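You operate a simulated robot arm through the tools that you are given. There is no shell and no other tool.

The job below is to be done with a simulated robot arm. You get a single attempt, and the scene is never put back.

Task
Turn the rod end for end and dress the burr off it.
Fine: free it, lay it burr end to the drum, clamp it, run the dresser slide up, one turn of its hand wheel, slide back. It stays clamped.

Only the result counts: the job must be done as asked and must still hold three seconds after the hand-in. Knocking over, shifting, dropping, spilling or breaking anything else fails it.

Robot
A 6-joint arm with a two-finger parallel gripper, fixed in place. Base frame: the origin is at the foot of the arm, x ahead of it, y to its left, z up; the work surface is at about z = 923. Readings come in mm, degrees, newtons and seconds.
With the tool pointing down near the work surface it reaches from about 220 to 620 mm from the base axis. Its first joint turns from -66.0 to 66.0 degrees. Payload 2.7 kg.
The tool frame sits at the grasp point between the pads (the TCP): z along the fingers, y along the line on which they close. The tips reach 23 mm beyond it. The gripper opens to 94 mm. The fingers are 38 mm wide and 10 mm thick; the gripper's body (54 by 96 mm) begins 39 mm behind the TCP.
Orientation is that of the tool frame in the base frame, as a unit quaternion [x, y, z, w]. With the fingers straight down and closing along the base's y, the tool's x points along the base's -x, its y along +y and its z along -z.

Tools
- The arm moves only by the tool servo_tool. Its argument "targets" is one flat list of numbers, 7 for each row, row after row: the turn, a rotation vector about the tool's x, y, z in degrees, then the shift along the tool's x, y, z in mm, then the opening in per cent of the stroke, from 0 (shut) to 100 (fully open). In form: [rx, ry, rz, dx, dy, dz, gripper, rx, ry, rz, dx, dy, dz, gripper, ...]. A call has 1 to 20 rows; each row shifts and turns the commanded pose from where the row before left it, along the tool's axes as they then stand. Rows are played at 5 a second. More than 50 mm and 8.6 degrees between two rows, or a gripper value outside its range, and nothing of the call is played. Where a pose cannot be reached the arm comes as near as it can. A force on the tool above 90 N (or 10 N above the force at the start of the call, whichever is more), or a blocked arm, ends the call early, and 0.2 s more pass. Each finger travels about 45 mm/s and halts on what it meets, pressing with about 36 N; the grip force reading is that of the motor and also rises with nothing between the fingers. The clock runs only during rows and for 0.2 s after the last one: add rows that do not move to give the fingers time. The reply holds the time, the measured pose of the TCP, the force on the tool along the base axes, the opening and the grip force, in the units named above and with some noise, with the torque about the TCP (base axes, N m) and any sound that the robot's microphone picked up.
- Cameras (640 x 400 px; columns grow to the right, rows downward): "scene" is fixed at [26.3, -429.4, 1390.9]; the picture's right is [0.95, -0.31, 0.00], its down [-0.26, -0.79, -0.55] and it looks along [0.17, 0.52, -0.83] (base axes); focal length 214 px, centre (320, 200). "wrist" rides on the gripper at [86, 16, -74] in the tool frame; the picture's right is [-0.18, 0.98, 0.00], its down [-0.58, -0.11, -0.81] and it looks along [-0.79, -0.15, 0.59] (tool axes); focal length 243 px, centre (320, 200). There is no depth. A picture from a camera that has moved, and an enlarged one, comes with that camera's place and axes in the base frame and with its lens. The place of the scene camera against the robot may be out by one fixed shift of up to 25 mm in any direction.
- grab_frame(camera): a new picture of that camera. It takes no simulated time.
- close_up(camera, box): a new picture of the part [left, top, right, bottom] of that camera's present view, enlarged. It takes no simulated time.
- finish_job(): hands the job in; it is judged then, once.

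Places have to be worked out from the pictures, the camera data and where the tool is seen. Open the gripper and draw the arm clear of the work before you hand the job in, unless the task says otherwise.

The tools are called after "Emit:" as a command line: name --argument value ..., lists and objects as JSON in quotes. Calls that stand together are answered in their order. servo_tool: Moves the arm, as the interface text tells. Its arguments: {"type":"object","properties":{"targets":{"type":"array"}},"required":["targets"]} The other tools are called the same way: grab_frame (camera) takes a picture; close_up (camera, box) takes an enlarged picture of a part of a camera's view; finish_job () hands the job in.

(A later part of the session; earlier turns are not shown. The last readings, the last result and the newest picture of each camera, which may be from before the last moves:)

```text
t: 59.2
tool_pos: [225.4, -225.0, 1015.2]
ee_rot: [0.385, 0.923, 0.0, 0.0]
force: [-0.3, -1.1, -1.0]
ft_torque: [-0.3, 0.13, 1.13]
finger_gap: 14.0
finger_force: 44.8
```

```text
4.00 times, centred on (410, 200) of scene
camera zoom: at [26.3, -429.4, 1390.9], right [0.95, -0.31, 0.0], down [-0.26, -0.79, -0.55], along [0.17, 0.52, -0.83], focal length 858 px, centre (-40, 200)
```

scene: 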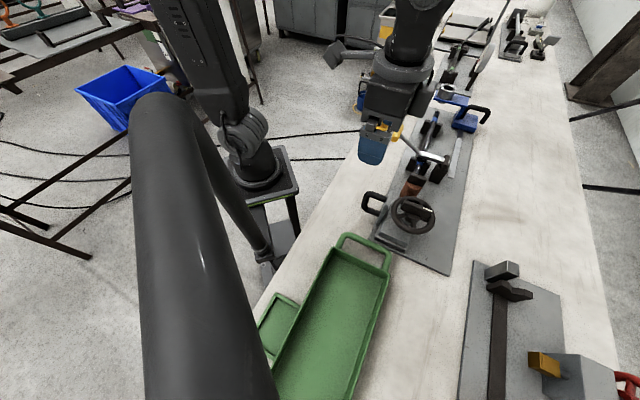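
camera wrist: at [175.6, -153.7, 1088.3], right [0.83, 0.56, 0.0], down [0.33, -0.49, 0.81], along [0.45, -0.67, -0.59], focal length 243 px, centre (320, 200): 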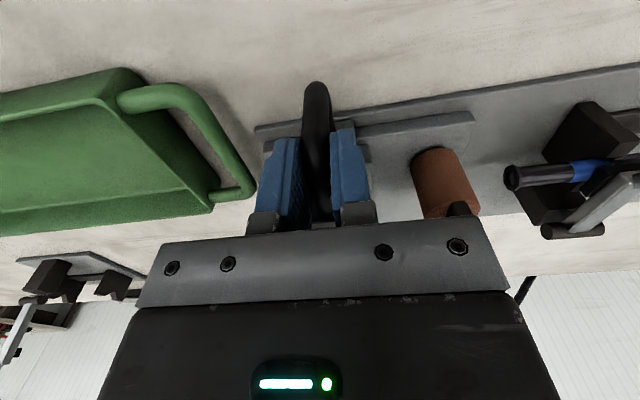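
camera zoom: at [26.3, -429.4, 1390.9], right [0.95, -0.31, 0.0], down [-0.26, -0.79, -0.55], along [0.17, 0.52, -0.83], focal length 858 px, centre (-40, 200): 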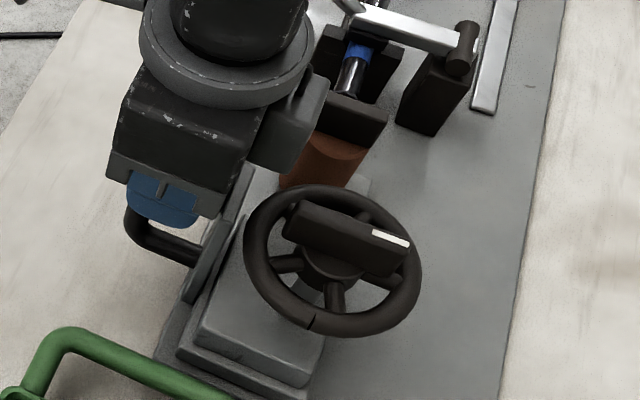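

Gripped the slide handle. I'll push the slide along +d in small steps toward the rod's burr.

Emit:
servo_tool --targets '[0, 0, 0, 0, 3, 0, 0, 0, 0, 0, 0, 4, 0, 0, 0, 0, 0, 0, 4, 0, 0, 0, 0, 0, 0, 4, 0, 0, 0, 0, 0, 0, 0, 0, 0]'

Emit:
close_up --camera "scene" --box '[330, 150, 490, 250]'

Emit:
grab_frame --camera "wrist"

```text
t: 60.4
tool_pos: [236.4, -214.5, 1013.5]
ee_rot: [0.386, 0.923, 0.002, 0.0]
force: [5.6, -18.3, -28.4]
ft_torque: [-0.89, -0.39, 1.12]
finger_gap: 14.0
finger_force: 44.1
```

```text
4.00 times, centred on (410, 200) of scene
camera zoom: at [26.7, -430.1, 1390.6], right [0.95, -0.31, 0.0], down [-0.26, -0.79, -0.55], along [0.17, 0.52, -0.83], focal length 858 px, centre (-40, 200)
```

zoom: 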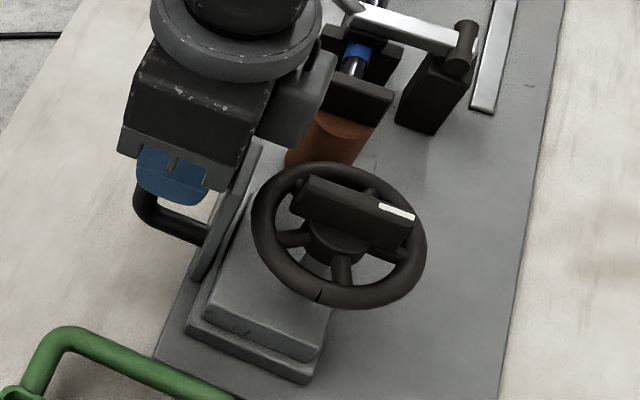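

```text
taken
camera wrist: at [186.6, -142.8, 1088.4], right [0.83, 0.56, 0.0], down [0.33, -0.49, 0.81], along [0.45, -0.67, -0.59], focal length 243 px, centre (320, 200)
```

wrist: 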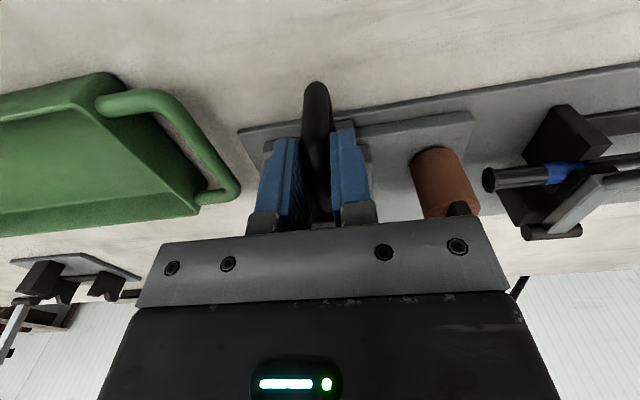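

The slide follows. Side force indicates a small path mismatch; I'll relieve it slightly while continuing in smaller steps toward contact.

Emit:
servo_tool --targets '[0, 0, 0, -0.6, 0, 1, 0, 0, 0, 0, 0, 3, 0, 0, 0, 0, 0, 0, 0, 0, 0]'

Emit:
close_up --camera "wrist" --box '[380, 80, 620, 230]'

```text
t: 61.2
tool_pos: [237.8, -212.1, 1013.9]
ee_rot: [0.386, 0.922, 0.0, 0.001]
force: [0.6, -14.4, 4.9]
ft_torque: [0.59, 1.28, 1.0]
finger_gap: 14.1
finger_force: 45.2
```

```text
2.67 times, centred on (500, 155) of wrist
camera zoom: at [188.1, -141.1, 1088.3], right [0.83, 0.56, 0.0], down [0.33, -0.49, 0.81], along [0.45, -0.67, -0.59], focal length 647 px, centre (-160, 320)
```

zoom: 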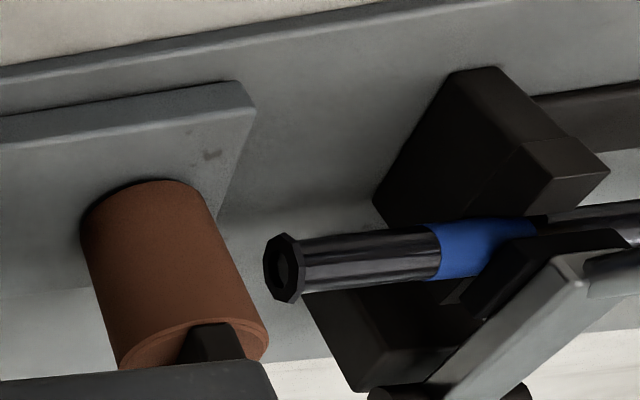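

A gap of about 10 mm remains between drum and burr. I'll continue in 2–3 mm steps, checking the force.

Emit:
servo_tool --targets '[0, 0, 0, 0, 3, 0, 0, 0, 0, 0, -0.2, 3, 0, 0, 0, 0, 0, 0, 2, 0, 0, 0, 0, 0, 0, 0, 0, 0]'

Emit:
close_up --camera "wrist" --box '[380, 80, 620, 230]'

```text
t: 62.2
tool_pos: [243.9, -206.6, 1013.2]
ee_rot: [0.385, 0.923, -0.001, 0.001]
force: [-1.3, -10.3, 20.6]
ft_torque: [0.12, 0.79, 0.92]
finger_gap: 13.9
finger_force: 45.1
```

```text
2.67 times, centred on (500, 155) of wrist
camera zoom: at [193.7, -135.2, 1088.1], right [0.83, 0.56, 0.0], down [0.33, -0.49, 0.81], along [0.45, -0.67, -0.59], focal length 647 px, centre (-160, 320)
```

zoom: 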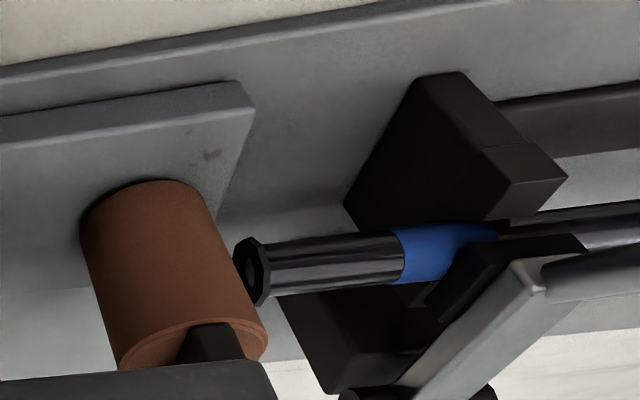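

The burr is nearly at the drum. I'll continue in 1.5 mm steps until the resistance rises.

Emit:
servo_tool --targets '[0, 0, 0, -0.2, 1.5, -0.7, 0, 0, 0, 0, 0, 1.5, 0, 0, 0, 0, 0, 0, 0, 0, 0]'

Emit:
close_up --camera "wrist" --box '[380, 80, 620, 230]'

```text
t: 63.0
tool_pos: [246.4, -205.5, 1013.4]
ee_rot: [0.386, 0.922, 0.0, 0.0]
force: [-9.9, -2.0, 16.7]
ft_torque: [-1.08, -0.59, 1.05]
finger_gap: 13.9
finger_force: 44.9
```

```text
2.67 times, centred on (500, 155) of wrist
camera zoom: at [195.8, -133.5, 1088.3], right [0.83, 0.56, 0.0], down [0.33, -0.49, 0.81], along [0.45, -0.67, -0.59], focal length 647 px, centre (-160, 320)
```

zoom: 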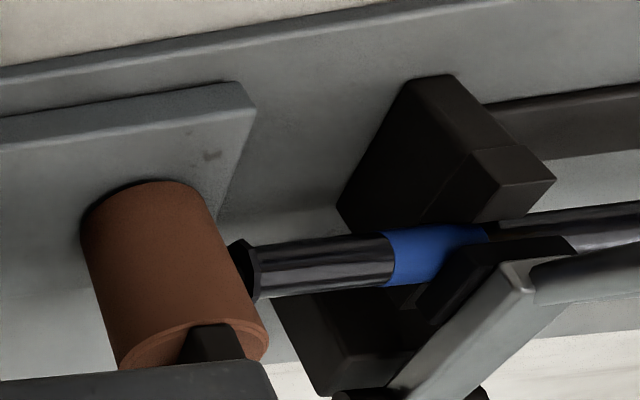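

Still only about 8 N along d. I'll keep going with two more 1.5 mm steps.

Emit:
servo_tool --targets '[0, 0, 0, 0, 1.5, -0.4, 0, 0, 0, 0, 0, 1.5, 0, 0, 0, 0, 0, 0, 0, 0, 0]'

Emit:
close_up --camera "wrist" --box '[380, 80, 620, 230]'

Emit:
close_up --camera "scene" --box '[330, 130, 490, 230]'

```text
t: 63.8
tool_pos: [248.0, -202.0, 1013.1]
ee_rot: [0.386, 0.923, 0.0, -0.001]
force: [-10.9, -2.6, 5.2]
ft_torque: [-0.98, -0.46, 1.1]
finger_gap: 13.9
finger_force: 45.1
```

```text
2.67 times, centred on (500, 155) of wrist
camera zoom: at [198.2, -131.4, 1088.5], right [0.83, 0.56, 0.0], down [0.33, -0.49, 0.81], along [0.45, -0.67, -0.59], focal length 647 px, centre (-160, 320)
```

zoom: 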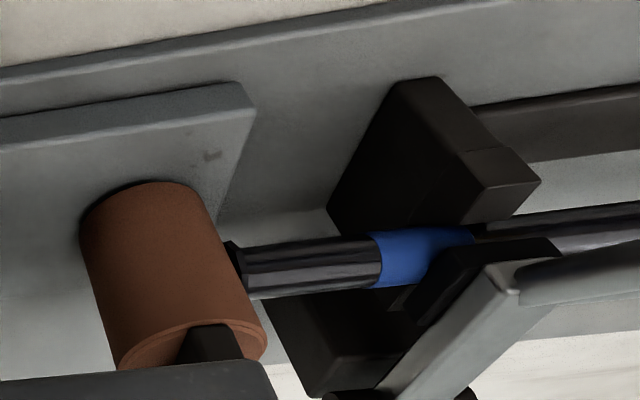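

```text
4.00 times, centred on (410, 180) of scene
camera zoom: at [26.0, -429.4, 1390.9], right [0.95, -0.31, 0.0], down [-0.26, -0.79, -0.55], along [0.17, 0.52, -0.83], focal length 858 px, centre (-40, 280)
```

zoom: 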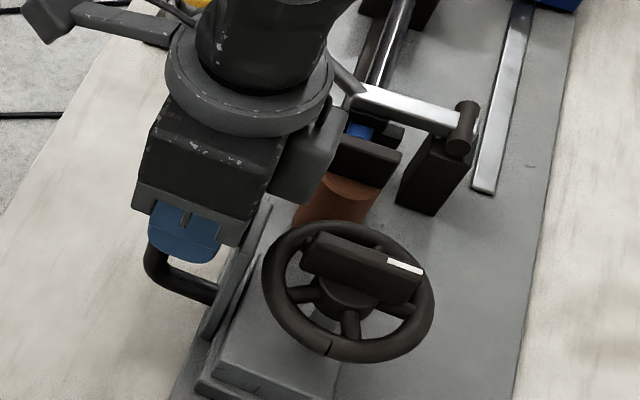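

Still free; the burr is just slipping out of sight behind the drum's edge. Two more 1.5 mm steps.

Emit:
servo_tool --targets '[0, 0, 0, 0, 1.5, 0, 0, 0, 0, 0, 0, 1.5, 0, 0, 0, 0, 0, 0, 0, 0, 0]'

Emit:
close_up --camera "wrist" --box '[380, 80, 620, 230]'

```text
t: 64.6
tool_pos: [247.9, -201.3, 1013.0]
ee_rot: [0.386, 0.922, 0.0, -0.001]
force: [-14.0, -12.1, 7.8]
ft_torque: [0.49, 1.26, 0.84]
finger_gap: 14.0
finger_force: 44.7
```

```text
2.67 times, centred on (500, 155) of wrist
camera zoom: at [199.7, -129.8, 1088.5], right [0.83, 0.56, 0.0], down [0.33, -0.49, 0.81], along [0.45, -0.67, -0.59], focal length 647 px, centre (-160, 320)
```

zoom: 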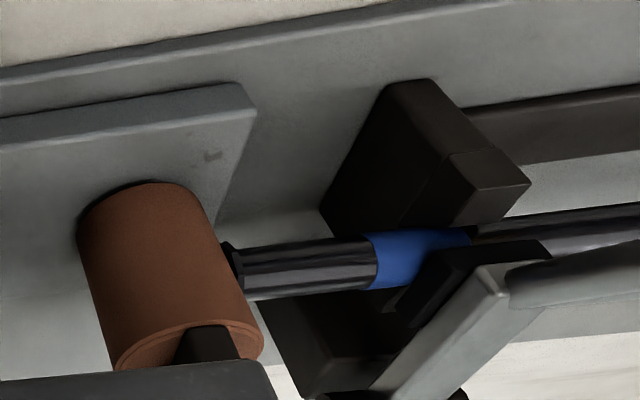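

The drum-to-burr distance stopped changing and the resistance doubled to 18 N. I'll push 1 mm more to confirm it's the stop.

Emit:
servo_tool --targets '[0, 0, 0, 0, 1, 0, 0, 0, 0, 0, 0, 0, 0, 0]'

Emit:
close_up --camera "wrist" --box '[380, 80, 620, 230]'

Emit:
close_up --camera "scene" --box '[380, 130, 476, 190]'

```text
t: 65.2
tool_pos: [250.7, -199.6, 1014.2]
ee_rot: [0.385, 0.923, 0.0, -0.001]
force: [-15.5, -7.9, 10.0]
ft_torque: [0.37, 1.19, 0.97]
finger_gap: 13.9
finger_force: 44.9
```

```text
2.67 times, centred on (500, 155) of wrist
camera zoom: at [200.7, -128.8, 1088.4], right [0.83, 0.56, 0.0], down [0.33, -0.49, 0.81], along [0.45, -0.67, -0.59], focal length 647 px, centre (-160, 320)
```

zoom: 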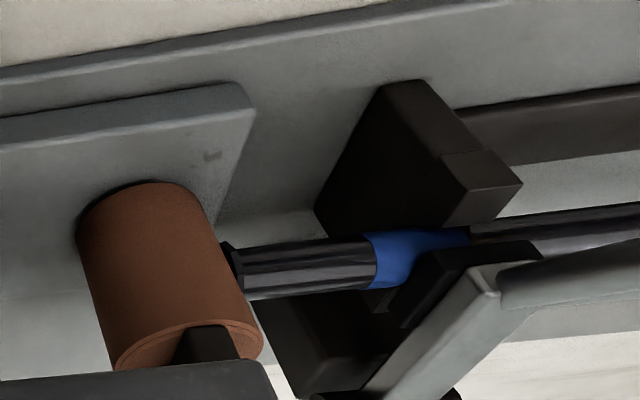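

```text
6.67 times, centred on (428, 160) of scene
camera zoom: at [25.9, -429.6, 1390.8], right [0.95, -0.31, 0.0], down [-0.26, -0.79, -0.55], along [0.17, 0.52, -0.83], focal length 1430 px, centre (-400, 467)
```

zoom: 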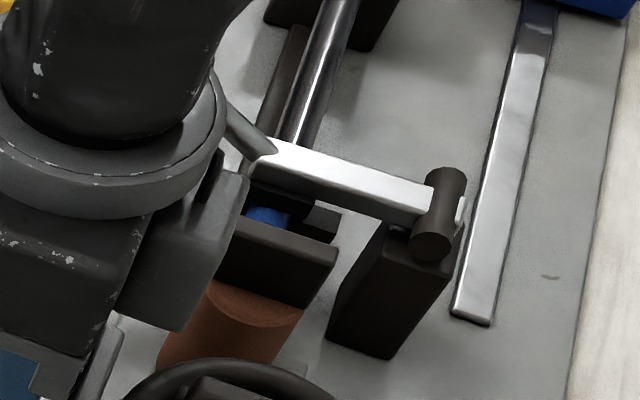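

The last step seems to have moved the rod with the drum relative to the V-block. I'll check the far end of the rod against the earlier picture before pushing any more.

Emit:
close_up --camera "scene" --box '[400, 90, 480, 140]'

Emit:
close_up --camera "wrist" --box '[450, 110, 610, 210]'

Emit:
close_up --camera "scene" --box '[340, 80, 500, 180]'

```text
8.00 times, centred on (440, 115) of scene
camera zoom: at [25.9, -429.6, 1390.8], right [0.95, -0.31, 0.0], down [-0.26, -0.79, -0.55], along [0.17, 0.52, -0.83], focal length 1716 px, centre (-640, 880)
```

zoom: 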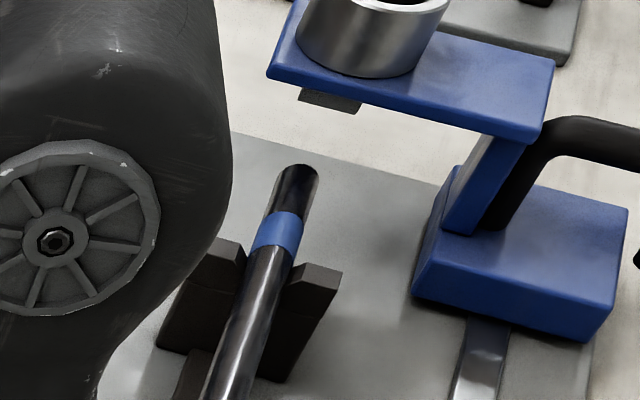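

```text
4.00 times, centred on (530, 160) of wrist
camera zoom: at [200.7, -128.8, 1088.4], right [0.83, 0.56, 0.0], down [0.33, -0.49, 0.81], along [0.45, -0.67, -0.59], focal length 970 px, centre (-520, 360)
```

zoom: 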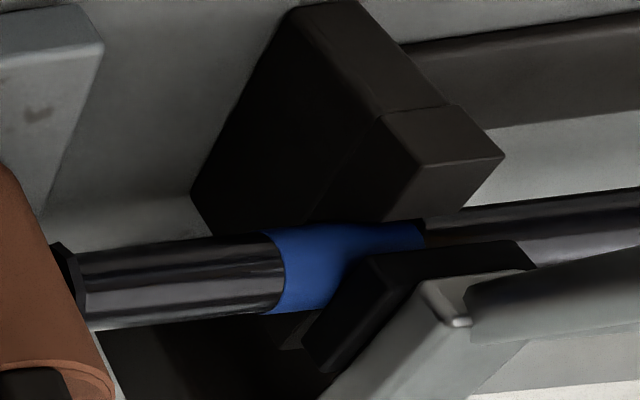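

```text
4.00 times, centred on (420, 130) of scene
camera zoom: at [25.9, -429.6, 1390.8], right [0.95, -0.31, 0.0], down [-0.26, -0.79, -0.55], along [0.17, 0.52, -0.83], focal length 858 px, centre (-80, 480)
```

zoom: 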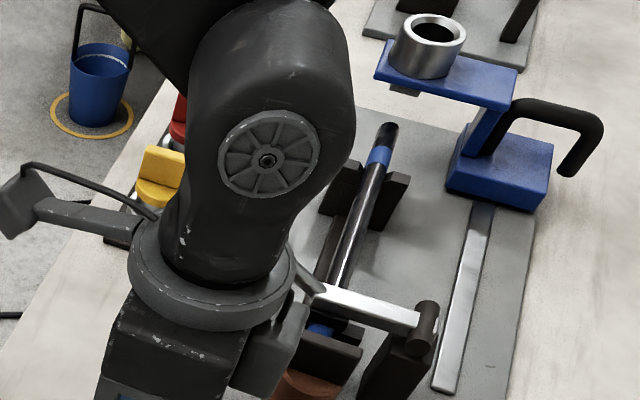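

The slide is up: the drum touches the burr, and the last millimetre nudged the rod only about 1 mm, so I won't push further. I'll release the handle and rise to turn to the hand wheel.

Emit:
servo_tool --targets '[0, 0, 0, 0, 0, 0, 40, 0, 0, 0, 0, 0, 0, 60, 0, 0, 0, 0, 0, 0, 60, 0, 0, 0, 0, 0, -30, 60, 0, 0, 0, 0, 0, -40, 60, 0, 0, 0, 0, 0, -40, 60, 0, 0, 0, 0, 0, 0, 60]'

Emit:
grab_frame --camera "wrist"

Emit:
close_up --camera "scene" --box '[340, 140, 500, 240]'

```text
t: 66.8
tool_pos: [249.5, -202.1, 1124.1]
ee_rot: [0.386, 0.923, 0.0, 0.001]
force: [0.5, -0.1, -0.1]
ft_torque: [-0.03, 0.03, -0.03]
finger_gap: 56.3
finger_force: 0.0
```

```text
taken
camera wrist: at [199.9, -130.1, 1198.3], right [0.83, 0.56, 0.0], down [0.33, -0.49, 0.81], along [0.45, -0.67, -0.59], focal length 243 px, centre (320, 200)
```

wrist: 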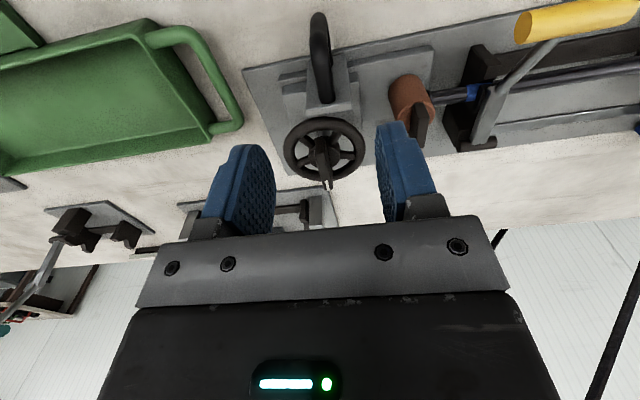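

```text
4.00 times, centred on (420, 190) of scene
camera zoom: at [26.3, -429.4, 1390.9], right [0.95, -0.31, 0.0], down [-0.26, -0.79, -0.55], along [0.17, 0.52, -0.83], focal length 858 px, centre (-80, 240)
```

zoom: 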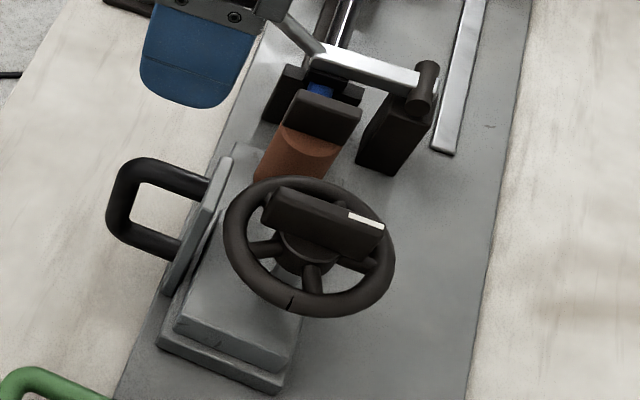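

The slide stays up. I'll zoom on the wheel and the drum/burr contact in the wrist view.

Emit:
close_up --camera "wrist" --box '[270, 80, 400, 200]'

Emit:
close_up --camera "wrist" --box '[360, 40, 520, 140]'

```text
3.33 times, centred on (335, 140) of wrist
camera zoom: at [199.9, -130.1, 1198.3], right [0.83, 0.56, 0.0], down [0.33, -0.49, 0.81], along [0.45, -0.67, -0.59], focal length 809 px, centre (270, 400)
```

zoom: 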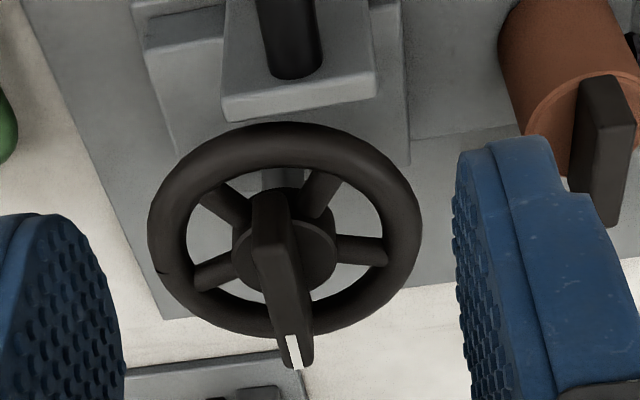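

```text
4.00 times, centred on (440, 90) of wrist
camera zoom: at [199.9, -130.1, 1198.3], right [0.83, 0.56, 0.0], down [0.33, -0.49, 0.81], along [0.45, -0.67, -0.59], focal length 970 px, centre (-160, 640)
```

zoom: 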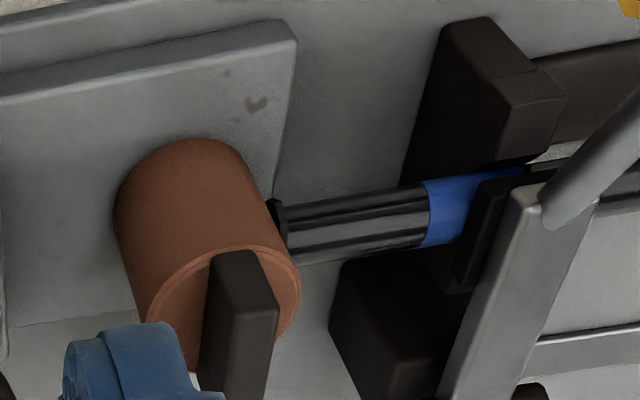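

Drum and burr are in contact. The wheel's cross bar is centred near (292,-259) with its top at z≈1042, lying at az≈130°. I'll move above it and align the fingers to close across the bar.

Emit:
servo_tool --targets '[0, 0, 0, -35.2, -4.85, 12, 60, 0, 0, 0, -35.2, -4.85, 12, 60, 0, 0, 4.2, 0, 0, 0, 60, 0, 0, 0, 0, 0, 0, 60]'

Emit:
grab_frame --camera "wrist"

Emit:
close_up --camera "wrist" --box '[240, 60, 400, 230]'

```text
t: 67.8
tool_pos: [293.4, -258.8, 1100.2]
ee_rot: [0.419, 0.908, 0.001, 0.001]
force: [0.6, 0.3, 0.2]
ft_torque: [-0.03, 0.03, 0.03]
finger_gap: 56.5
finger_force: 0.0
```

```text
taken
camera wrist: at [248.0, -183.0, 1174.2], right [0.87, 0.5, 0.0], down [0.29, -0.51, 0.81], along [0.4, -0.7, -0.59], focal length 243 px, centre (320, 200)
```

wrist: 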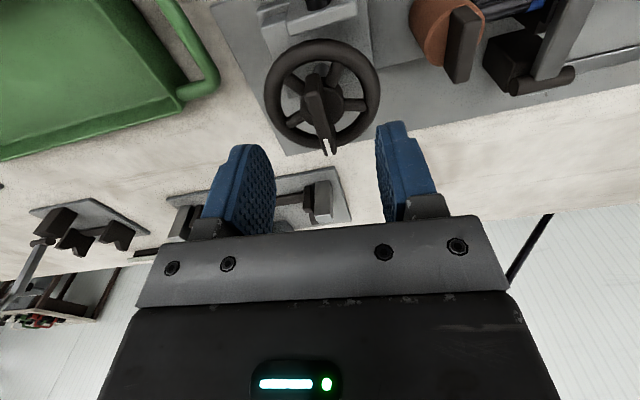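

```text
2.35 times, centred on (320, 145) of wrist
camera zoom: at [248.0, -183.0, 1174.2], right [0.87, 0.5, 0.0], down [0.29, -0.51, 0.81], along [0.4, -0.7, -0.59], focal length 571 px, centre (320, 329)
```

zoom: 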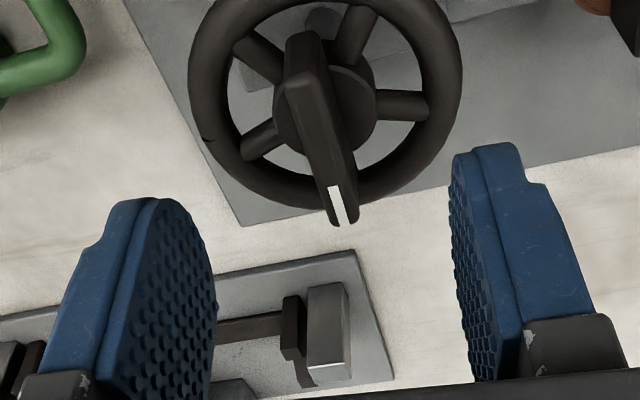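

I'll enlarge the bar itself to measure its ends relative to the tool.

Emit:
close_up --camera "wrist" --box '[260, 60, 388, 160]'

```text
4.00 times, centred on (324, 110) of wrist
camera zoom: at [248.0, -183.0, 1174.2], right [0.87, 0.5, 0.0], down [0.29, -0.51, 0.81], along [0.4, -0.7, -0.59], focal length 970 px, centre (304, 560)
```

zoom: 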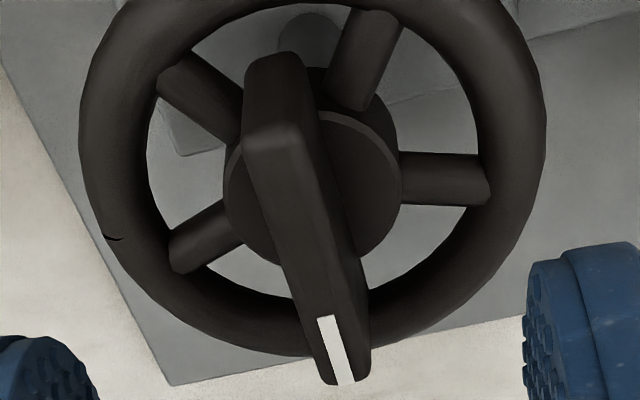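

The bar is really aligned with n (az≈134.7) and centred about 14 mm further toward -n, near (302,-270). I'll correct, narrow the opening to about 30 mm and lower a bit for a finer look.

Emit:
servo_tool --targets '[0, 0, 0, -14.2, -0.7, 0, 40, 0, 0, -4.2, 0, 0, 0, 34, 0, 0, 0, 0, 0, 12, 34, 0, 0, 0, 0, 0, 12, 34, 0, 0, 0, 0, 0, 0, 34]'

Emit:
grab_frame --camera "wrist"

Emit:
close_up --camera "wrist" --box '[256, 60, 384, 240]'

```text
t: 69.0
tool_pos: [301.5, -268.2, 1075.5]
ee_rot: [0.385, 0.923, 0.001, 0.0]
force: [0.2, -0.2, 0.2]
ft_torque: [0.01, 0.02, 0.0]
finger_gap: 32.1
finger_force: 0.0
```

```text
taken
camera wrist: at [251.7, -196.8, 1150.2], right [0.83, 0.56, 0.0], down [0.33, -0.49, 0.81], along [0.45, -0.67, -0.59], focal length 243 px, centre (320, 200)
```

wrist: 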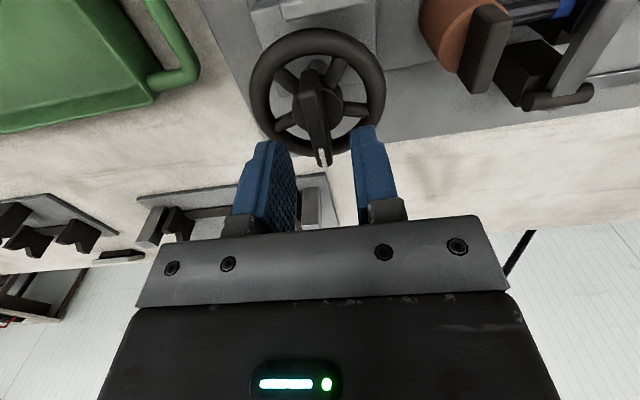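

```text
2.22 times, centred on (320, 150) of wrist
camera zoom: at [251.7, -196.8, 1150.2], right [0.83, 0.56, 0.0], down [0.33, -0.49, 0.81], along [0.45, -0.67, -0.59], focal length 539 px, centre (320, 311)
```

zoom: 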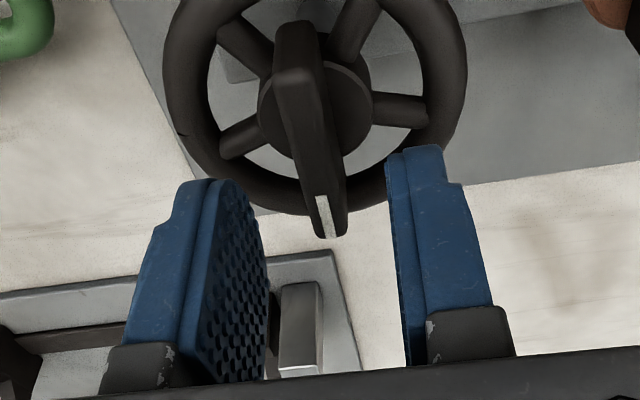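

I'll enlarge the bar once more to check centre and alignment from here.

Emit:
close_up --camera "wrist" --box '[264, 60, 376, 172]'

```text
3.57 times, centred on (320, 116) of wrist
camera zoom: at [251.7, -196.8, 1150.2], right [0.83, 0.56, 0.0], down [0.33, -0.49, 0.81], along [0.45, -0.67, -0.59], focal length 866 px, centre (320, 500)
```

zoom: 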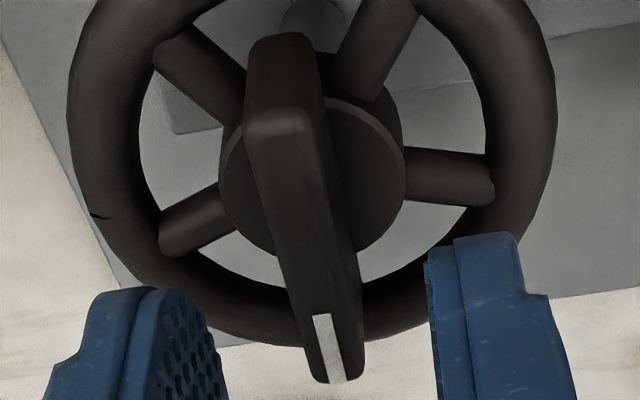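

Bar is centred within about 1 mm and aligned; it spans z≈1018–1041. I'll descend to z≈1045 and close on it.

Emit:
servo_tool --targets '[0, 0, 0, -0.5, -0.7, 10, 34, 0, 0, 0, 0, 0, 10, 34, 0, 0, 0, 0, 0, 10, 34, 0, 0, 0, 0, 0, 0, 34]'

Emit:
grab_frame --camera "wrist"

Emit:
close_up --camera "wrist" --box '[230, 80, 410, 240]'

```text
t: 70.0
tool_pos: [301.7, -269.7, 1045.2]
ee_rot: [0.386, 0.923, 0.001, 0.0]
force: [0.4, 0.0, 0.4]
ft_torque: [0.0, 0.02, 0.0]
finger_gap: 32.0
finger_force: 0.1
```

```text
taken
camera wrist: at [251.7, -197.5, 1120.1], right [0.83, 0.56, 0.0], down [0.33, -0.49, 0.81], along [0.45, -0.67, -0.59], focal length 243 px, centre (320, 200)
```

wrist: 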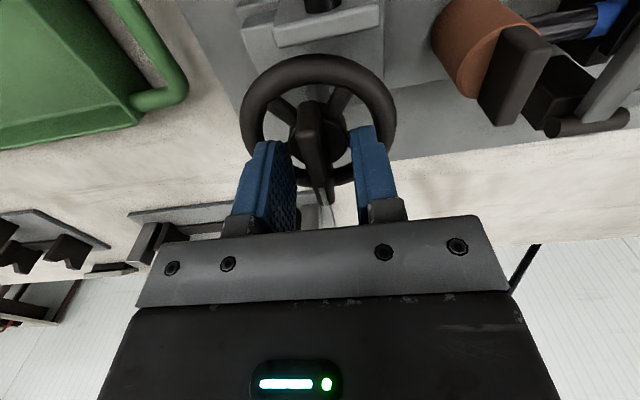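

```text
2.50 times, centred on (320, 160) of wrist
camera zoom: at [251.7, -197.5, 1120.1], right [0.83, 0.56, 0.0], down [0.33, -0.49, 0.81], along [0.45, -0.67, -0.59], focal length 606 px, centre (320, 300)
```

zoom: 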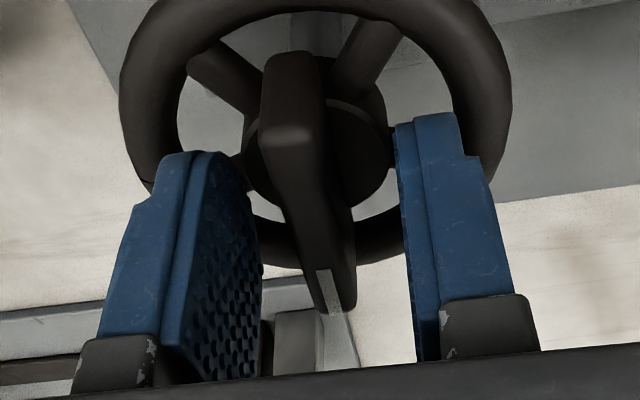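

The bar lies centrally between the pads. I'll close on it and check that the slide does not shift.

Emit:
servo_tool --targets '[0, 0, 0, 0, 0.3, 0, 20, 0, 0, 0, 0, 0, 0, 10, 0, 0, 0, 0, 0, 0, 0, 0, 0, 0, 0, 0, 0, 0, 0, 0, 0, 0, 0, 0, 0]'

Emit:
close_up --camera "wrist" --box '[230, 80, 410, 240]'

Emit:
close_up --camera "wrist" --box '[420, 0, 640, 140]'

```text
t: 71.2
tool_pos: [300.8, -269.7, 1046.5]
ee_rot: [0.386, 0.922, -0.001, 0.0]
force: [-8.5, -6.9, 1.0]
ft_torque: [-0.03, 0.22, 0.02]
finger_gap: 10.0
finger_force: 44.8
```

```text
2.50 times, centred on (320, 160) of wrist
camera zoom: at [251.8, -197.8, 1120.3], right [0.83, 0.56, 0.0], down [0.33, -0.49, 0.81], along [0.45, -0.67, -0.59], focal length 606 px, centre (320, 300)
```

zoom: 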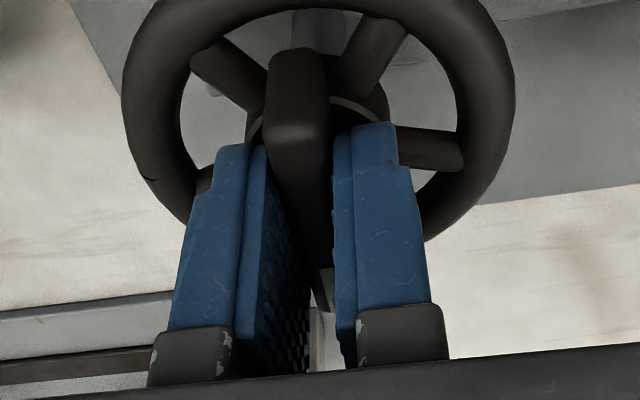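

```text
2.86 times, centred on (530, 70) of wrist
camera zoom: at [251.8, -197.8, 1120.3], right [0.83, 0.56, 0.0], down [0.33, -0.49, 0.81], along [0.45, -0.67, -0.59], focal length 693 px, centre (-280, 571)
```

zoom: 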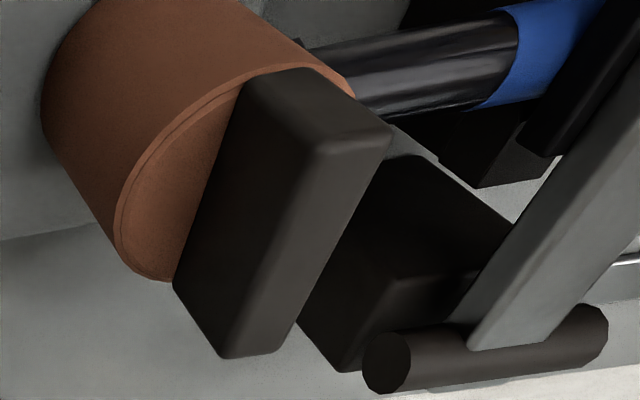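

The bar is held with light pressure toward the burr. I'll start turning the wheel clockwise by 16° and check forces and centring.

Emit:
servo_tool --targets '[0, 0, 4, 0, 0, 0, 0, 0, 0, 6, 0, 0, 0, 0, 0, 0, 6, 0, 0, 0, 0, 0, 0, 0, 0, 0, 0, 0]'

Emit:
close_up --camera "wrist" --box '[230, 80, 410, 240]'

Emit:
close_up --camera "scene" --box '[340, 140, 500, 240]'

```text
t: 72.2
tool_pos: [302.8, -270.3, 1046.0]
ee_rot: [0.512, 0.859, 0.0, 0.0]
force: [-14.7, -6.5, -8.4]
ft_torque: [-1.4, -0.62, 0.01]
finger_gap: 10.0
finger_force: 45.4
```

```text
2.50 times, centred on (320, 160) of wrist
camera zoom: at [273.9, -187.1, 1120.4], right [0.95, 0.31, 0.0], down [0.18, -0.56, 0.81], along [0.25, -0.77, -0.59], focal length 606 px, centre (320, 300)
```

zoom: 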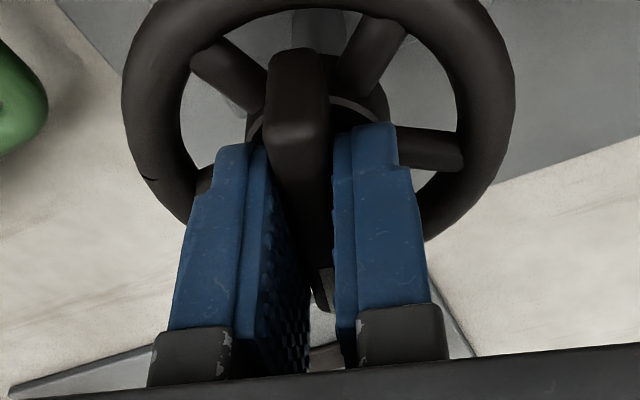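

```text
4.00 times, centred on (420, 190) of scene
camera zoom: at [26.0, -429.6, 1390.8], right [0.95, -0.31, 0.0], down [-0.26, -0.79, -0.55], along [0.17, 0.52, -0.83], focal length 858 px, centre (-80, 240)
```

zoom: 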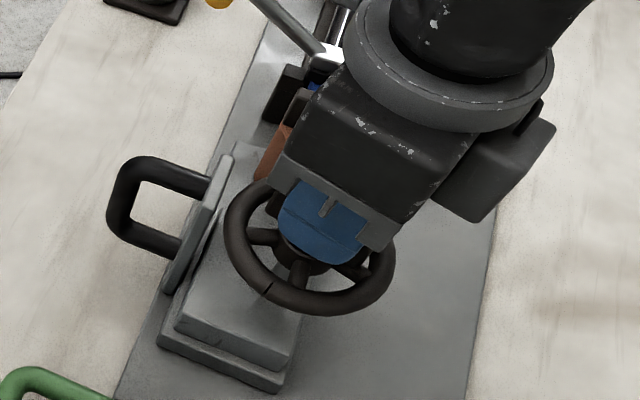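

The wheel turns freely with the tool. I'll continue clockwise in 8° rows, checking after about 50°.

Emit:
servo_tool --targets '[0, 0, 8, 0.15, -0.2, 0, 0, 0, 0, 8, 0, 0, 0, 0, 0, 0, 8, 0, 0, 0, 0, 0, 0, 8, 0, 0, 0, 0, 0, 0, 8, 0, 0, 0, 0, 0, 0, 8, 0, 0, 0, 0, 0, 0, 0, 0, 0, 0, 0]'

Emit:
close_up --camera "wrist" --box '[230, 80, 410, 240]'

Emit:
close_up --camera "scene" --box '[340, 140, 500, 240]'

```text
t: 73.8
tool_pos: [301.0, -269.2, 1045.2]
ee_rot: [0.817, 0.577, 0.0, -0.002]
force: [-28.7, -8.4, -4.5]
ft_torque: [0.55, -0.27, 0.05]
finger_gap: 10.0
finger_force: 45.4
```

```text
2.50 times, centred on (320, 160) of wrist
camera zoom: at [344.1, -194.9, 1120.4], right [0.86, -0.5, 0.0], down [-0.3, -0.51, 0.81], along [-0.41, -0.7, -0.59], focal length 606 px, centre (320, 300)
```

zoom: 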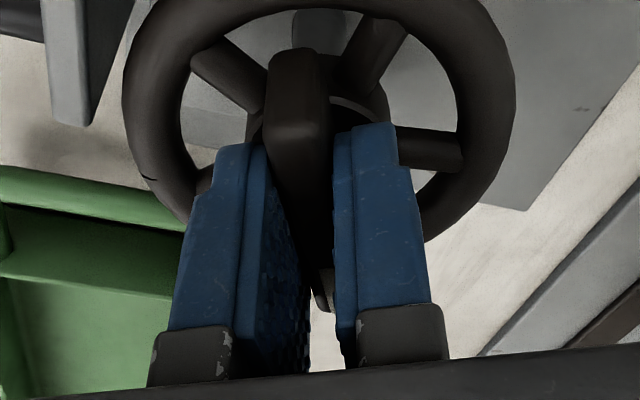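

```text
4.00 times, centred on (420, 190) of scene
camera zoom: at [25.5, -429.7, 1390.8], right [0.95, -0.31, 0.0], down [-0.26, -0.79, -0.55], along [0.17, 0.52, -0.83], focal length 858 px, centre (-80, 240)
```

zoom: 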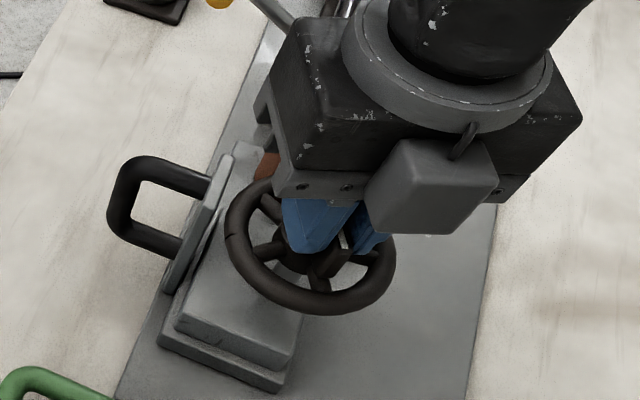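

The forces show the wheel axis is about 0.9 mm off the TCP along the bar. I'll correct for that and carry on clockwise with a compensated path.

Emit:
servo_tool --targets '[0, 0, 0, -0.5, -0.8, 0, 0, 0, 0, 8, 0, -0.12, 0, 0, 0, 0, 8, 0, -0.12, 0, 0, 0, 0, 8, 0, -0.12, 0, 0, 0, 0, 8, 0, -0.12, 0, 0, 0, 0, 0, 0, 0, 0, 0]'

Emit:
close_up --camera "scene" --box '[340, 140, 500, 240]'

```text
t: 75.2
tool_pos: [299.8, -268.8, 1044.6]
ee_rot: [0.944, 0.329, 0.0, -0.001]
force: [-29.8, -6.4, -1.5]
ft_torque: [0.38, -0.64, 0.01]
finger_gap: 9.8
finger_force: 44.9
```

```text
4.00 times, centred on (420, 190) of scene
camera zoom: at [25.5, -429.6, 1390.8], right [0.95, -0.31, 0.0], down [-0.26, -0.79, -0.55], along [0.17, 0.52, -0.83], focal length 858 px, centre (-80, 240)
```

zoom: 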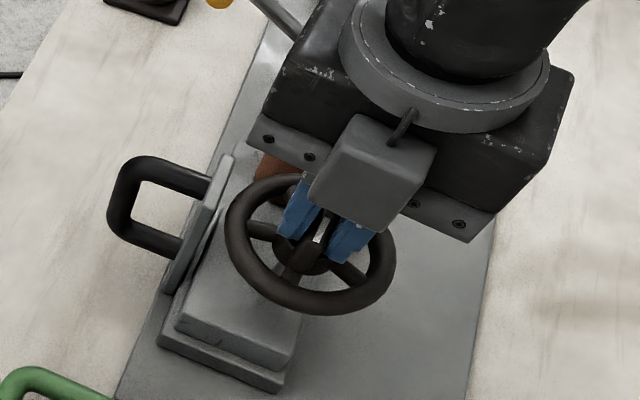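

Forces are still about 26 N/16 N, so the offset is nearer 1.5 mm. I'll correct further and finish this segment to 120°.

Emit:
servo_tool --targets '[0, 0, 0, -0.9, -0.6, 0, 0, 0, 0, 8, 0, -0.2, 0, 0, 0, 0, 8, 0, -0.2, 0, 0, 0, 0, 7.8, 0, -0.2, 0, 0, 0, 0, 0, 0, 0, 0, 0]'

Emit:
close_up --camera "scene" --box '[340, 140, 500, 240]'

Emit:
close_up --camera "wrist" --box '[230, 80, 410, 240]'

```text
t: 76.4
tool_pos: [299.0, -268.4, 1046.3]
ee_rot: [0.992, 0.128, 0.002, 0.0]
force: [-5.8, 2.4, 0.2]
ft_torque: [-0.37, 1.53, -0.03]
finger_gap: 9.8
finger_force: 45.5
```

```text
4.00 times, centred on (420, 190) of scene
camera zoom: at [26.2, -429.3, 1390.9], right [0.95, -0.31, 0.0], down [-0.26, -0.79, -0.55], along [0.17, 0.52, -0.83], focal length 858 px, centre (-80, 240)
```

zoom: 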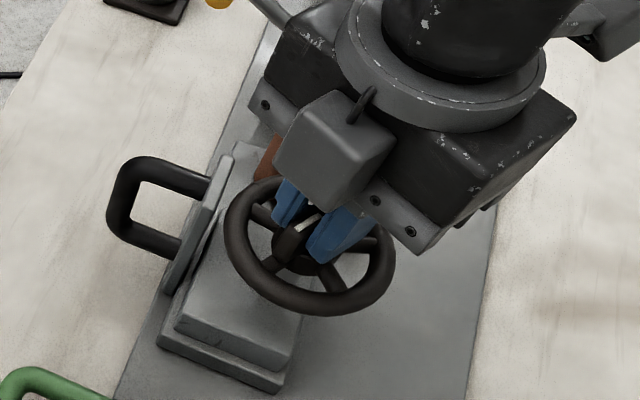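

```text
2.50 times, centred on (320, 160) of wrist
camera zoom: at [386.2, -263.4, 1120.5], right [0.07, -1.0, 0.0], down [-0.59, -0.04, 0.81], along [-0.8, -0.06, -0.59], focal length 606 px, centre (320, 300)
```

zoom: 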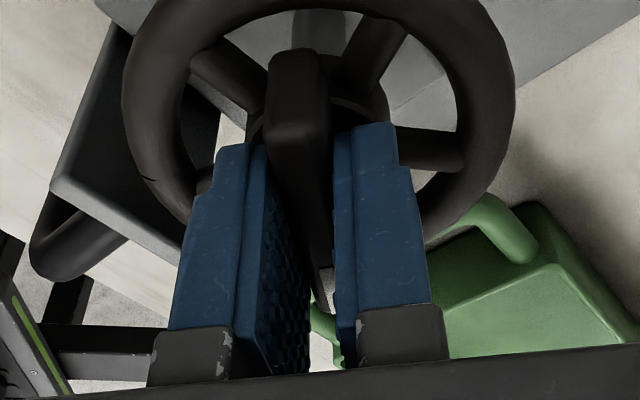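

Forces are small now, at 120° turned. I'll release, lift 28 mm, shift onto the axis and turn the tool back 180° to take a fresh grip.

Emit:
servo_tool --targets '[0, 0, 0, 0, 0, 0, 20, 0, 0, 0, 0, 0, 0, 34, 0, 0, 0, 0, 0, 0, 34, 0, 0, 0, 1.5, 0, -14, 34, 0, 0, 0, 0, 0, -16, 34, 0, 0, -8.5, 0, 0, 0, 34, 0, 0, -8.5, 0, 0, 0, 34, 0, 0, -8.5, 0, 0, 0, 34, 0, 0, -8.5, 0, 0, 0, 34, 0, 0, -8.5, 0, 0, 0, 34, 0, 0, -8.5, 0, 0, 0, 34, 0, 0, -8.5, 0, 0, 0, 34, 0, 0, -8.5, 0, 0, 0, 34, 0, 0, -8.5, 0, 0, 0, 34, 0, 0, -8.5, 0, 0, 0, 34, 0, 0, -8.5, 0, 0, 0, 34, 0, 0, -8.5, 0, 0, 0, 34, 0, 0, -8.5, 0, 0, 0, 34, 0, 0, -8.5, 0, 0, 0, 34]'

Emit:
servo_tool --targets '[0, 0, -8.5, 0, 0, 0, 34, 0, 0, -8.5, 0, 0, 0, 34, 0, 0, -8.5, 0, 0, 0, 34, 0, 0, -8.5, 0, 0, 0, 34, 0, 0, -8.5, 0, 0, 0, 34, 0, 0, -8.5, 0, 0, 0, 34, 0, 0, -8.5, 0, 0, 0, 34, 0, 0, -1.5, 0, 0, 0, 34, 0, 0, 0, 0, 0, 0, 34]'

Emit:
grab_frame --camera "wrist"

Emit:
close_up --camera "wrist" --box '[264, 60, 376, 172]'

Emit:
close_up --camera "scene" --box '[340, 140, 500, 240]'

```text
t: 80.4
tool_pos: [300.6, -267.9, 1075.4]
ee_rot: [0.391, 0.92, 0.0, 0.0]
force: [0.5, 0.0, -0.6]
ft_torque: [0.04, 0.0, -0.03]
finger_gap: 31.8
finger_force: 0.0
```

```text
t: 82.4
tool_pos: [301.2, -268.2, 1074.9]
ee_rot: [-0.129, 0.992, 0.0, 0.0]
force: [0.2, -0.6, 0.3]
ft_torque: [-0.04, 0.03, 0.02]
finger_gap: 31.9
finger_force: 0.0
```

```text
taken
camera wrist: at [212.1, -276.4, 1150.3], right [-0.07, 1.0, 0.0], down [0.59, 0.04, 0.81], along [0.8, 0.06, -0.59], focal length 243 px, centre (320, 200)
```

wrist: 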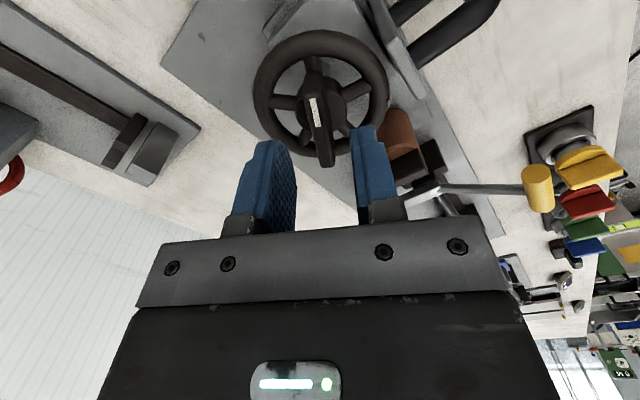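

```text
3.57 times, centred on (320, 116) of wrist
camera zoom: at [212.1, -276.4, 1150.3], right [-0.07, 1.0, 0.0], down [0.59, 0.04, 0.81], along [0.8, 0.06, -0.59], focal length 866 px, centre (320, 500)
```

zoom: 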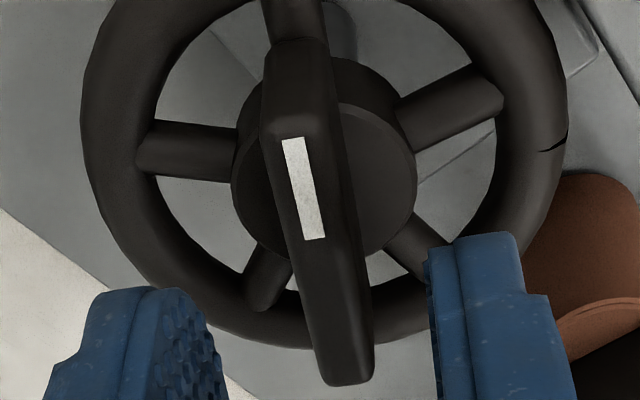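

```text
4.00 times, centred on (420, 190) of scene
camera zoom: at [26.3, -429.4, 1390.9], right [0.95, -0.31, 0.0], down [-0.26, -0.79, -0.55], along [0.17, 0.52, -0.83], focal length 858 px, centre (-80, 240)
```

zoom: 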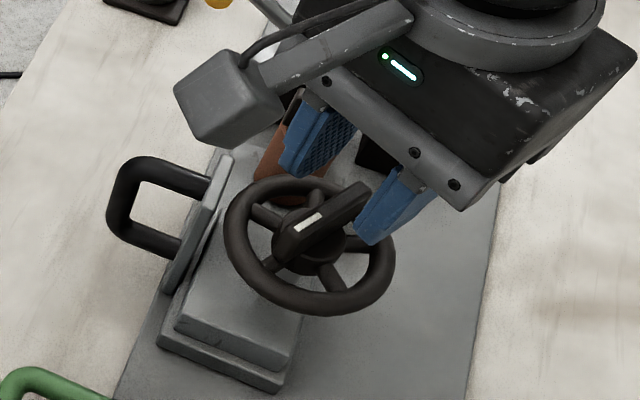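

The bar is well placed for the second grip (about 1 mm off). I'll trim, descend and close.

Emit:
servo_tool --targets '[0, 0, 0.5, -1.0, 0.6, 10, 34, 0, 0, 0, 0, 0, 10, 34, 0, 0, 0, 0, 0, 10, 34, 0, 0, 0, 0, 0, 0, 20, 0, 0, 0, 0, 0, 0, 10, 0, 0, 0, 0, 0, 0, 0, 0, 0, 0, 0, 0, 0, 0, 0, 0, 0, 0, 0, 0, 0]'

Emit:
close_up --camera "wrist" --box '[230, 80, 410, 240]'

Emit:
close_up --camera "wrist" --box '[360, 60, 540, 240]'

```text
t: 84.2
tool_pos: [301.9, -268.8, 1044.8]
ee_rot: [-0.125, 0.992, 0.0, 0.0]
force: [3.0, -10.1, -6.7]
ft_torque: [0.0, -0.11, -0.02]
finger_gap: 10.1
finger_force: 44.7
```

```text
2.50 times, centred on (320, 160) of wrist
camera zoom: at [212.6, -274.7, 1119.8], right [-0.06, 1.0, 0.0], down [0.59, 0.04, 0.81], along [0.81, 0.05, -0.59], focal length 606 px, centre (320, 300)
```

zoom: 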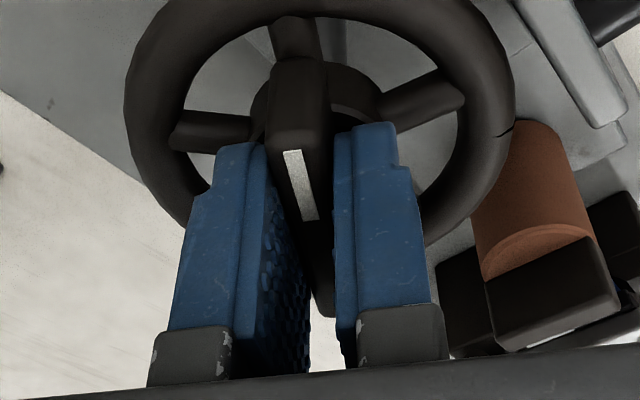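

```text
2.22 times, centred on (450, 150) of wrist
camera zoom: at [212.6, -274.7, 1119.8], right [-0.06, 1.0, 0.0], down [0.59, 0.04, 0.81], along [0.81, 0.05, -0.59], focal length 539 px, centre (31, 311)
```

zoom: 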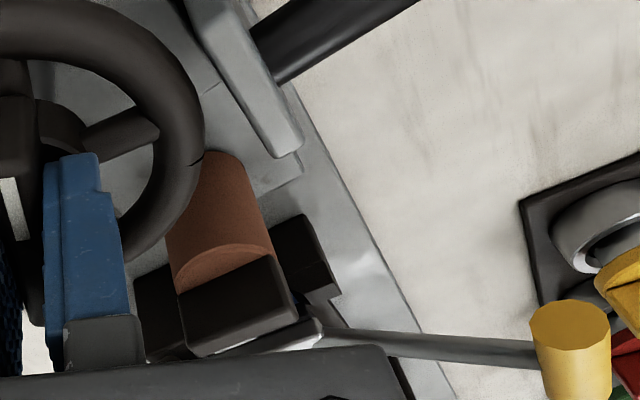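

Second grip holds (10 mm gap, small forces). I'll turn on clockwise, 48° first.

Emit:
servo_tool --targets '[0, 0, 8, 0, 0, 0, 0, 0, 0, 8, 0, 0, 0, 0, 0, 0, 8, 0, 0, 0, 0, 0, 0, 8, 0, 0, 0, 0, 0, 0, 8, 0, 0, 0, 0, 0, 0, 8, 0, 0, 0, 0, 0, 0, 0, 0, 0, 0, 0]'

```text
t: 85.8
tool_pos: [300.0, -267.7, 1044.0]
ee_rot: [0.291, 0.957, 0.0, -0.001]
force: [-8.8, -26.0, -28.3]
ft_torque: [-0.67, -0.78, -0.01]
finger_gap: 9.7
finger_force: 45.4
```

Side and downward forces built up; I'll relieve them by about 1 mm and continue with compensation.

Emit:
servo_tool --targets '[0, 0, 0, -0.3, -1.1, 0.7, 0, 0, 0, 8, 0.05, -0.12, 0, 0, 0, 0, 8, 0.05, -0.12, 0, 0, 0, 0, 8, 0.05, -0.12, 0, 0, 0, 0, 8, 0.05, -0.12, 0, 0, 0, 0, 0, 0, 0, 0, 0]'

Emit:
close_up --camera "scene" --box '[340, 140, 500, 240]'

```text
t: 87.2
tool_pos: [300.1, -268.6, 1046.1]
ee_rot: [0.543, 0.84, 0.001, -0.001]
force: [3.0, -1.4, -10.7]
ft_torque: [1.25, 0.79, -0.03]
finger_gap: 9.9
finger_force: 45.4
```

```text
4.00 times, centred on (420, 190) of scene
camera zoom: at [26.5, -429.6, 1390.8], right [0.95, -0.31, 0.0], down [-0.26, -0.79, -0.55], along [0.17, 0.52, -0.83], focal length 858 px, centre (-80, 240)
```

zoom: 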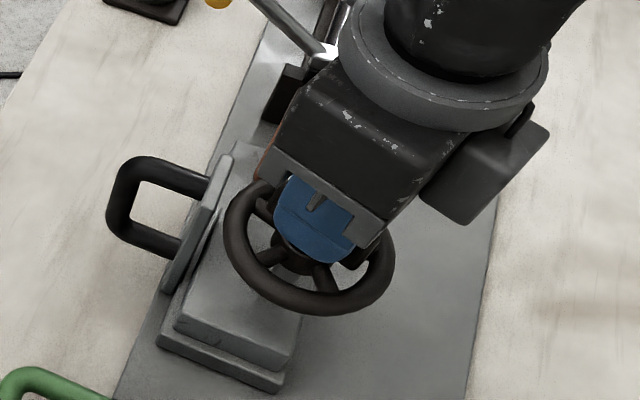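

Forces are back to near zero. I'll continue with the same compensation.

Emit:
servo_tool --targets '[0, 0, 8, 0.05, -0.12, 0, 0, 0, 0, 8, 0.05, -0.12, 0, 0, 0, 0, 8, 0.05, -0.12, 0, 0, 0, 0, 8, 0.05, -0.12, 0, 0, 0, 0, 8, 0.05, -0.12, 0, 0, 0, 0, 8, 0.05, -0.12, 0, 0, 0, 0, 0, 0, 0, 0, 0]'

```text
t: 88.8
tool_pos: [300.1, -268.9, 1046.1]
ee_rot: [0.838, 0.545, 0.001, 0.001]
force: [4.6, -2.4, -8.7]
ft_torque: [0.92, -0.34, 0.0]
finger_gap: 9.9
finger_force: 45.2
```

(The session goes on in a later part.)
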